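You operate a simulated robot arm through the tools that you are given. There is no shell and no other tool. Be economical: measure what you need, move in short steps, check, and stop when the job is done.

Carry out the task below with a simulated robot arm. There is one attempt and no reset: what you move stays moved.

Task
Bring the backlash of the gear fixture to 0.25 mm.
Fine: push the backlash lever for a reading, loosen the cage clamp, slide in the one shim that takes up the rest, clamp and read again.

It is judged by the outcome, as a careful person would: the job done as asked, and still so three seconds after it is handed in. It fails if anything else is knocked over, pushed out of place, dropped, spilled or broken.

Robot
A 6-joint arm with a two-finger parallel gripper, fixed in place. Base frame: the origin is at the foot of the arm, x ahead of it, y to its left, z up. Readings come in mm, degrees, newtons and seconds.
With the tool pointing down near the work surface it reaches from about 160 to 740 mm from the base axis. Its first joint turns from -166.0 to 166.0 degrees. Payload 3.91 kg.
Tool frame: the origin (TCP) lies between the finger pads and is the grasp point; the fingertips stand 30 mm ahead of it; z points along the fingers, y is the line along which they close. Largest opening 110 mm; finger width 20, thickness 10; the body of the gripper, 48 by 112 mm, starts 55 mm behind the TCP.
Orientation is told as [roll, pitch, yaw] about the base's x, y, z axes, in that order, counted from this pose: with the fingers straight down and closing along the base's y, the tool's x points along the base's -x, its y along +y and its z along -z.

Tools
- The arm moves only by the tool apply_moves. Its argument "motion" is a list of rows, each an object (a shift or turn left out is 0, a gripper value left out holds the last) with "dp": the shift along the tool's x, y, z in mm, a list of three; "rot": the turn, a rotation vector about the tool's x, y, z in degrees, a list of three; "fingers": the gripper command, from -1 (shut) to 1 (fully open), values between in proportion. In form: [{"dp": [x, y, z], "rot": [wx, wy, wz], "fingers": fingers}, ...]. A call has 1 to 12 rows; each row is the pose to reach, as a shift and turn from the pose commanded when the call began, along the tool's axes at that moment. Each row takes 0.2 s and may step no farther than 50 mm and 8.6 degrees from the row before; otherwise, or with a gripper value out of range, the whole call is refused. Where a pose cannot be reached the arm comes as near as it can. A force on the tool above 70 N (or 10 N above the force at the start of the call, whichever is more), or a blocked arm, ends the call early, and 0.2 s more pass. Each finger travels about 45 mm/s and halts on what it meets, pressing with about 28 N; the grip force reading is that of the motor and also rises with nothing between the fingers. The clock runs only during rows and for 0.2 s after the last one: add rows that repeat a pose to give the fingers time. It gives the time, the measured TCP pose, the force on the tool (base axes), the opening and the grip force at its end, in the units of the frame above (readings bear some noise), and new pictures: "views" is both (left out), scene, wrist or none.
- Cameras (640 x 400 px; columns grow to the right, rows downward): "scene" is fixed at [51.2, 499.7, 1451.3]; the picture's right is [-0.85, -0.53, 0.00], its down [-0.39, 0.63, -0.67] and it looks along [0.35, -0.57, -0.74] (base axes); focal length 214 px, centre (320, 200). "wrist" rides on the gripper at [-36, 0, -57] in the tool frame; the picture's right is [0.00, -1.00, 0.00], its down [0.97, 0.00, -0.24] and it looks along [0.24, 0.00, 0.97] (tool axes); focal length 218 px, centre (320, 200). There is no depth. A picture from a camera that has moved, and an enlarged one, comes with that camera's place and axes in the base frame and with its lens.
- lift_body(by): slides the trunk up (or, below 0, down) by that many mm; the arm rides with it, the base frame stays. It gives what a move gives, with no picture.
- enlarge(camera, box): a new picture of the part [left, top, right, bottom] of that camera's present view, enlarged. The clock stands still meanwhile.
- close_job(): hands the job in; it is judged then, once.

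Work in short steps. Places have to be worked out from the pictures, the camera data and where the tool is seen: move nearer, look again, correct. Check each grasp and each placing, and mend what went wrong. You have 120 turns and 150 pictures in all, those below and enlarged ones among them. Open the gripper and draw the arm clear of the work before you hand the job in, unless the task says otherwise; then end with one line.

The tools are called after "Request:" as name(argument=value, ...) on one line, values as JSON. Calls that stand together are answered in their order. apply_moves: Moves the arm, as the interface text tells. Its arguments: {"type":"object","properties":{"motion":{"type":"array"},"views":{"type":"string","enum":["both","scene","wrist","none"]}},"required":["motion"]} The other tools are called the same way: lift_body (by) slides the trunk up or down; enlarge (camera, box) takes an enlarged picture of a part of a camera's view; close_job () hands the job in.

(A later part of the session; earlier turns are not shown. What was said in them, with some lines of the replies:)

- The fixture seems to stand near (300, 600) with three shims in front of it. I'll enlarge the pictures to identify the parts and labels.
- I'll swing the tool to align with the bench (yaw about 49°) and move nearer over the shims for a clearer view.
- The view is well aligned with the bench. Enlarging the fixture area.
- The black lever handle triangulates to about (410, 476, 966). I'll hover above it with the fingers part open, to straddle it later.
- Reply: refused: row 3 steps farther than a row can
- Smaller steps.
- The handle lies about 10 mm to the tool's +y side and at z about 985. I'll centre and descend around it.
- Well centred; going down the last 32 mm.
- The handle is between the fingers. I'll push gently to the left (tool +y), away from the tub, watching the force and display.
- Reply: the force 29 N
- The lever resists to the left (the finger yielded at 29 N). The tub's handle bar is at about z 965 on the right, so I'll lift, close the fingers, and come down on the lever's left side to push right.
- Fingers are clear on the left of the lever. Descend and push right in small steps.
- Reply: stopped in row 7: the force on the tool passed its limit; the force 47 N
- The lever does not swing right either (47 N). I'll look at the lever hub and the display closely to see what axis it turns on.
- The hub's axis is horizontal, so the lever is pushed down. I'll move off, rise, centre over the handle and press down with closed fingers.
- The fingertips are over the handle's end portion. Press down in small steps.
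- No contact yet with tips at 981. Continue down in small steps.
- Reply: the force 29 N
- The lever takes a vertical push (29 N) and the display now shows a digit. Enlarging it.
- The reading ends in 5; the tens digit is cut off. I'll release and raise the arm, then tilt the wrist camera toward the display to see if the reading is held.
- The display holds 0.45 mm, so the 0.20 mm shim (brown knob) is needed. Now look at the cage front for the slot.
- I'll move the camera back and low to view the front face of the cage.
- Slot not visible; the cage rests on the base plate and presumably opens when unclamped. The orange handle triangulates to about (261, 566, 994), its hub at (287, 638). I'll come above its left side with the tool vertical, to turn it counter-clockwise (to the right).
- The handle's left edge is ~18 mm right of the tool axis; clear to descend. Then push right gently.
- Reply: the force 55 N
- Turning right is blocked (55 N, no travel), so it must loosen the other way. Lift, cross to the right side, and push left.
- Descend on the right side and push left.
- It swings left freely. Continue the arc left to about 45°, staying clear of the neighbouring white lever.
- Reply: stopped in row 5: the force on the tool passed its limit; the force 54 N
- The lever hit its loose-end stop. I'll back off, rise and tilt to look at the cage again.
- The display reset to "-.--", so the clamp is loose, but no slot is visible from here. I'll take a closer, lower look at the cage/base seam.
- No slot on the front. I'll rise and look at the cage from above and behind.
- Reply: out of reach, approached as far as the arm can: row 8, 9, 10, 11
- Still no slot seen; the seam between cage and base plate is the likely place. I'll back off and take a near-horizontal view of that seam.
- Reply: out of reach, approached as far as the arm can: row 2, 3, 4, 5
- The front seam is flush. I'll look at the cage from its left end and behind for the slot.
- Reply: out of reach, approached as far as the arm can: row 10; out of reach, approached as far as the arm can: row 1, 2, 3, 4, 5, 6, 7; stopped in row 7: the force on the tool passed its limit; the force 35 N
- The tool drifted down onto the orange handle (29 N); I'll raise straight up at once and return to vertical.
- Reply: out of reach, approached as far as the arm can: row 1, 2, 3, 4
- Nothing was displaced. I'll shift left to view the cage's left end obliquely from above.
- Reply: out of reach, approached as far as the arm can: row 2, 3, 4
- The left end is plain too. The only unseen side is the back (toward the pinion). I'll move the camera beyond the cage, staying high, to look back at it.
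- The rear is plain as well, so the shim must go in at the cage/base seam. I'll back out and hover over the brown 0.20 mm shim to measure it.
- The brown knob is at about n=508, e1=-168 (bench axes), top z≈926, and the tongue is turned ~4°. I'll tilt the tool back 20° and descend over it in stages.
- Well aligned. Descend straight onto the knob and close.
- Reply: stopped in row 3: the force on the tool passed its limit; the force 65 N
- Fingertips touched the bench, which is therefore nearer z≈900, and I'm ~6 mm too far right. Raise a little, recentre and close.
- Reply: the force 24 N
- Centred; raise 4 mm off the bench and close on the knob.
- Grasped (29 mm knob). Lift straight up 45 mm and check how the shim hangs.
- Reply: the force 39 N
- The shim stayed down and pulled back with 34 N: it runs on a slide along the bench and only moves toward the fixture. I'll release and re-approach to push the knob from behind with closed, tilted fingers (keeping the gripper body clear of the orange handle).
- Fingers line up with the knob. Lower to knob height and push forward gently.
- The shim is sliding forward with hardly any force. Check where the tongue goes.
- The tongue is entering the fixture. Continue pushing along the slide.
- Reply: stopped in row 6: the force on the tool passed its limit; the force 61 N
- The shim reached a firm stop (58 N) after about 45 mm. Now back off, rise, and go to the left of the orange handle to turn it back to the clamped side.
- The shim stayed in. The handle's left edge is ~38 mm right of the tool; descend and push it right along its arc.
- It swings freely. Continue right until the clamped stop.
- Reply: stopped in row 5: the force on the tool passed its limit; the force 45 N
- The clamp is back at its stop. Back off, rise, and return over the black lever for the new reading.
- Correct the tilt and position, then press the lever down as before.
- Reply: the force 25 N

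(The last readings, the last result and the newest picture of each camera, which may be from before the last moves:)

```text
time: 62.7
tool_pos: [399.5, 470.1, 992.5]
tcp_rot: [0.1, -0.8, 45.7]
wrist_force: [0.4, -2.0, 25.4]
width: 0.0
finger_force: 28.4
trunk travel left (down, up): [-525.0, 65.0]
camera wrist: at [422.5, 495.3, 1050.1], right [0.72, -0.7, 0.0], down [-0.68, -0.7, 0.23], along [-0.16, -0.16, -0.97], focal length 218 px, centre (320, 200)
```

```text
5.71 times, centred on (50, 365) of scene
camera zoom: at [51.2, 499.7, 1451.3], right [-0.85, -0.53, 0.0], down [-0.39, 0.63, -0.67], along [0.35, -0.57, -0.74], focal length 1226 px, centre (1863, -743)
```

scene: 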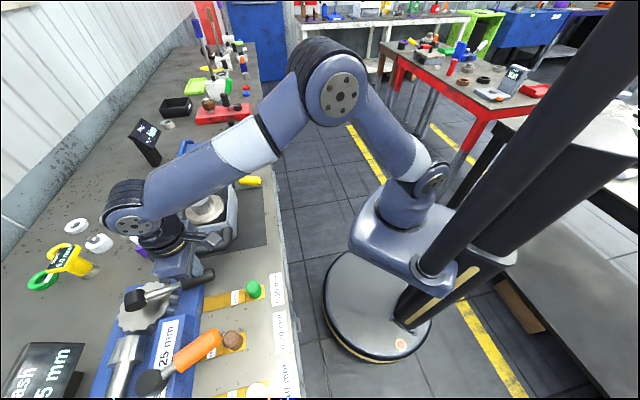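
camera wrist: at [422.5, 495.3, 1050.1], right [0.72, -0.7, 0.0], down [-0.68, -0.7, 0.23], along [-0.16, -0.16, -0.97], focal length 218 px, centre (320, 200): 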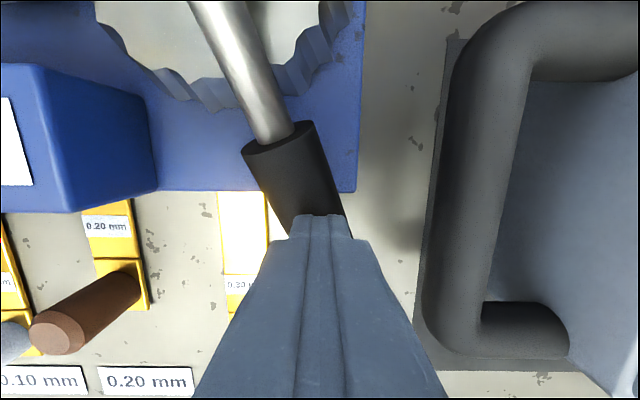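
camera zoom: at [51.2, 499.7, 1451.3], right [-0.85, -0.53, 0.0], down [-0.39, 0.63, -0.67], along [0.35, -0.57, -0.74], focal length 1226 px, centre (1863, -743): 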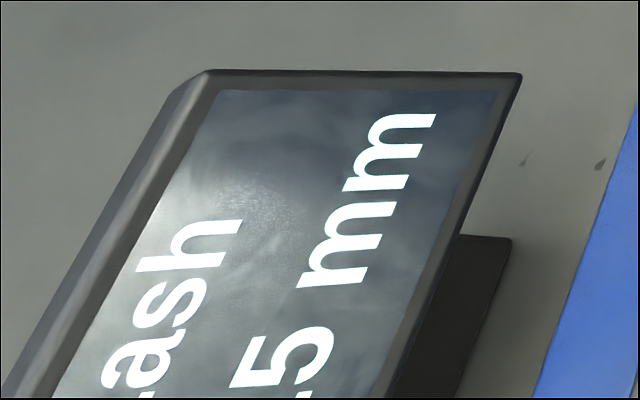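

A reading ending in 5 appears. Rise, open the fingers, and tilt the wrist camera to read it in full.

Request:
apply_moves(motion=[{"dp": [0, 0, -40]}, {"dp": [30, 0, -80], "rot": [0, -6, 0]}, {"dp": [45, 20, -120], "rot": [0, -14, 0]}, {"dp": [60, 35, -160], "rot": [0, -22, 0]}, {"dp": [75, 50, -195], "rot": [0, -30, 0], "fingers": 0.5}, {"dp": [80, 60, -220], "rot": [0, -38, 0], "fingers": 0.5}, {"dp": [80, 60, -220], "rot": [0, -38, 0], "fingers": 0.5}, {"dp": [80, 60, -220], "rot": [0, -38, 0], "fingers": 0.5}, {"dp": [80, 60, -220], "rot": [0, -38, 0], "fingers": 0.5}])

Request:
enlarge(camera="wrist", box=[140, 50, 440, 330])

```text
time: 64.7
tool_pos: [298.9, 454.4, 1209.2]
tcp_rot: [0.1, -38.4, 45.6]
wrist_force: [-0.5, 0.3, 0.1]
width: 82.3
finger_force: 0.0
trunk travel left (down, up): [-525.0, 65.0]
camera wrist: at [293.5, 448.7, 1275.4], right [0.72, -0.7, 0.0], down [-0.64, -0.65, -0.41], along [0.29, 0.3, -0.91], focal length 218 px, centre (320, 200)
```

scene: 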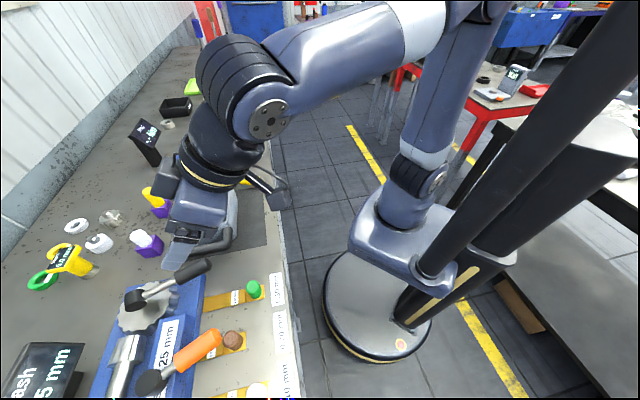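
wrist: 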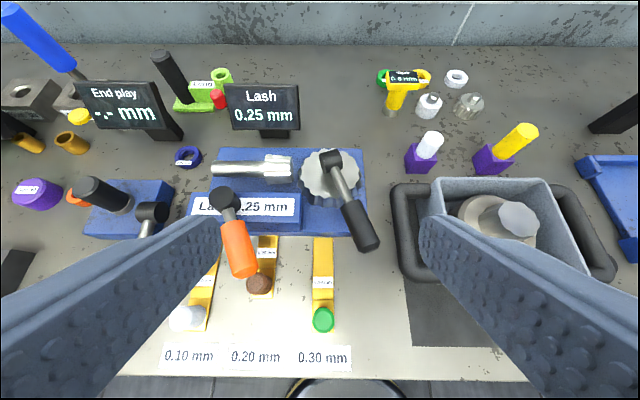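

```text
1.43 times, centred on (290, 190) of wrist
camera zoom: at [293.5, 448.7, 1275.4], right [0.72, -0.7, 0.0], down [-0.64, -0.65, -0.41], along [0.29, 0.3, -0.91], focal length 312 px, centre (363, 214)
```

zoom: 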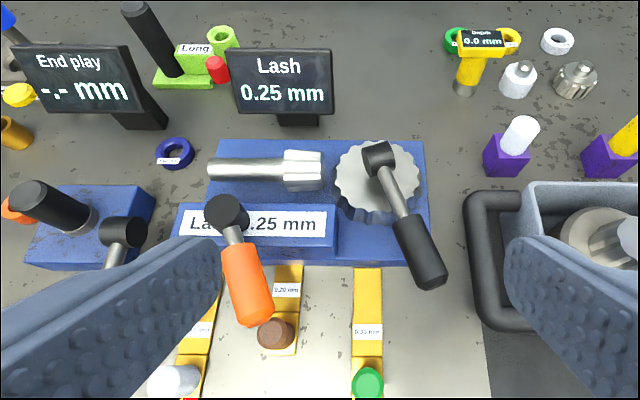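

The display reads Lash 0.25 mm with the shim in and the clamp closed. The arm is clear and the gripper is open, so I'm handing in.

Request:
close_job()

```text
The job is handed in.
```

The gear fixture's backlash now reads 0.25 mm, down from 0.45 mm, with the 0.20 mm shim slid in and the cage clamp closed again.
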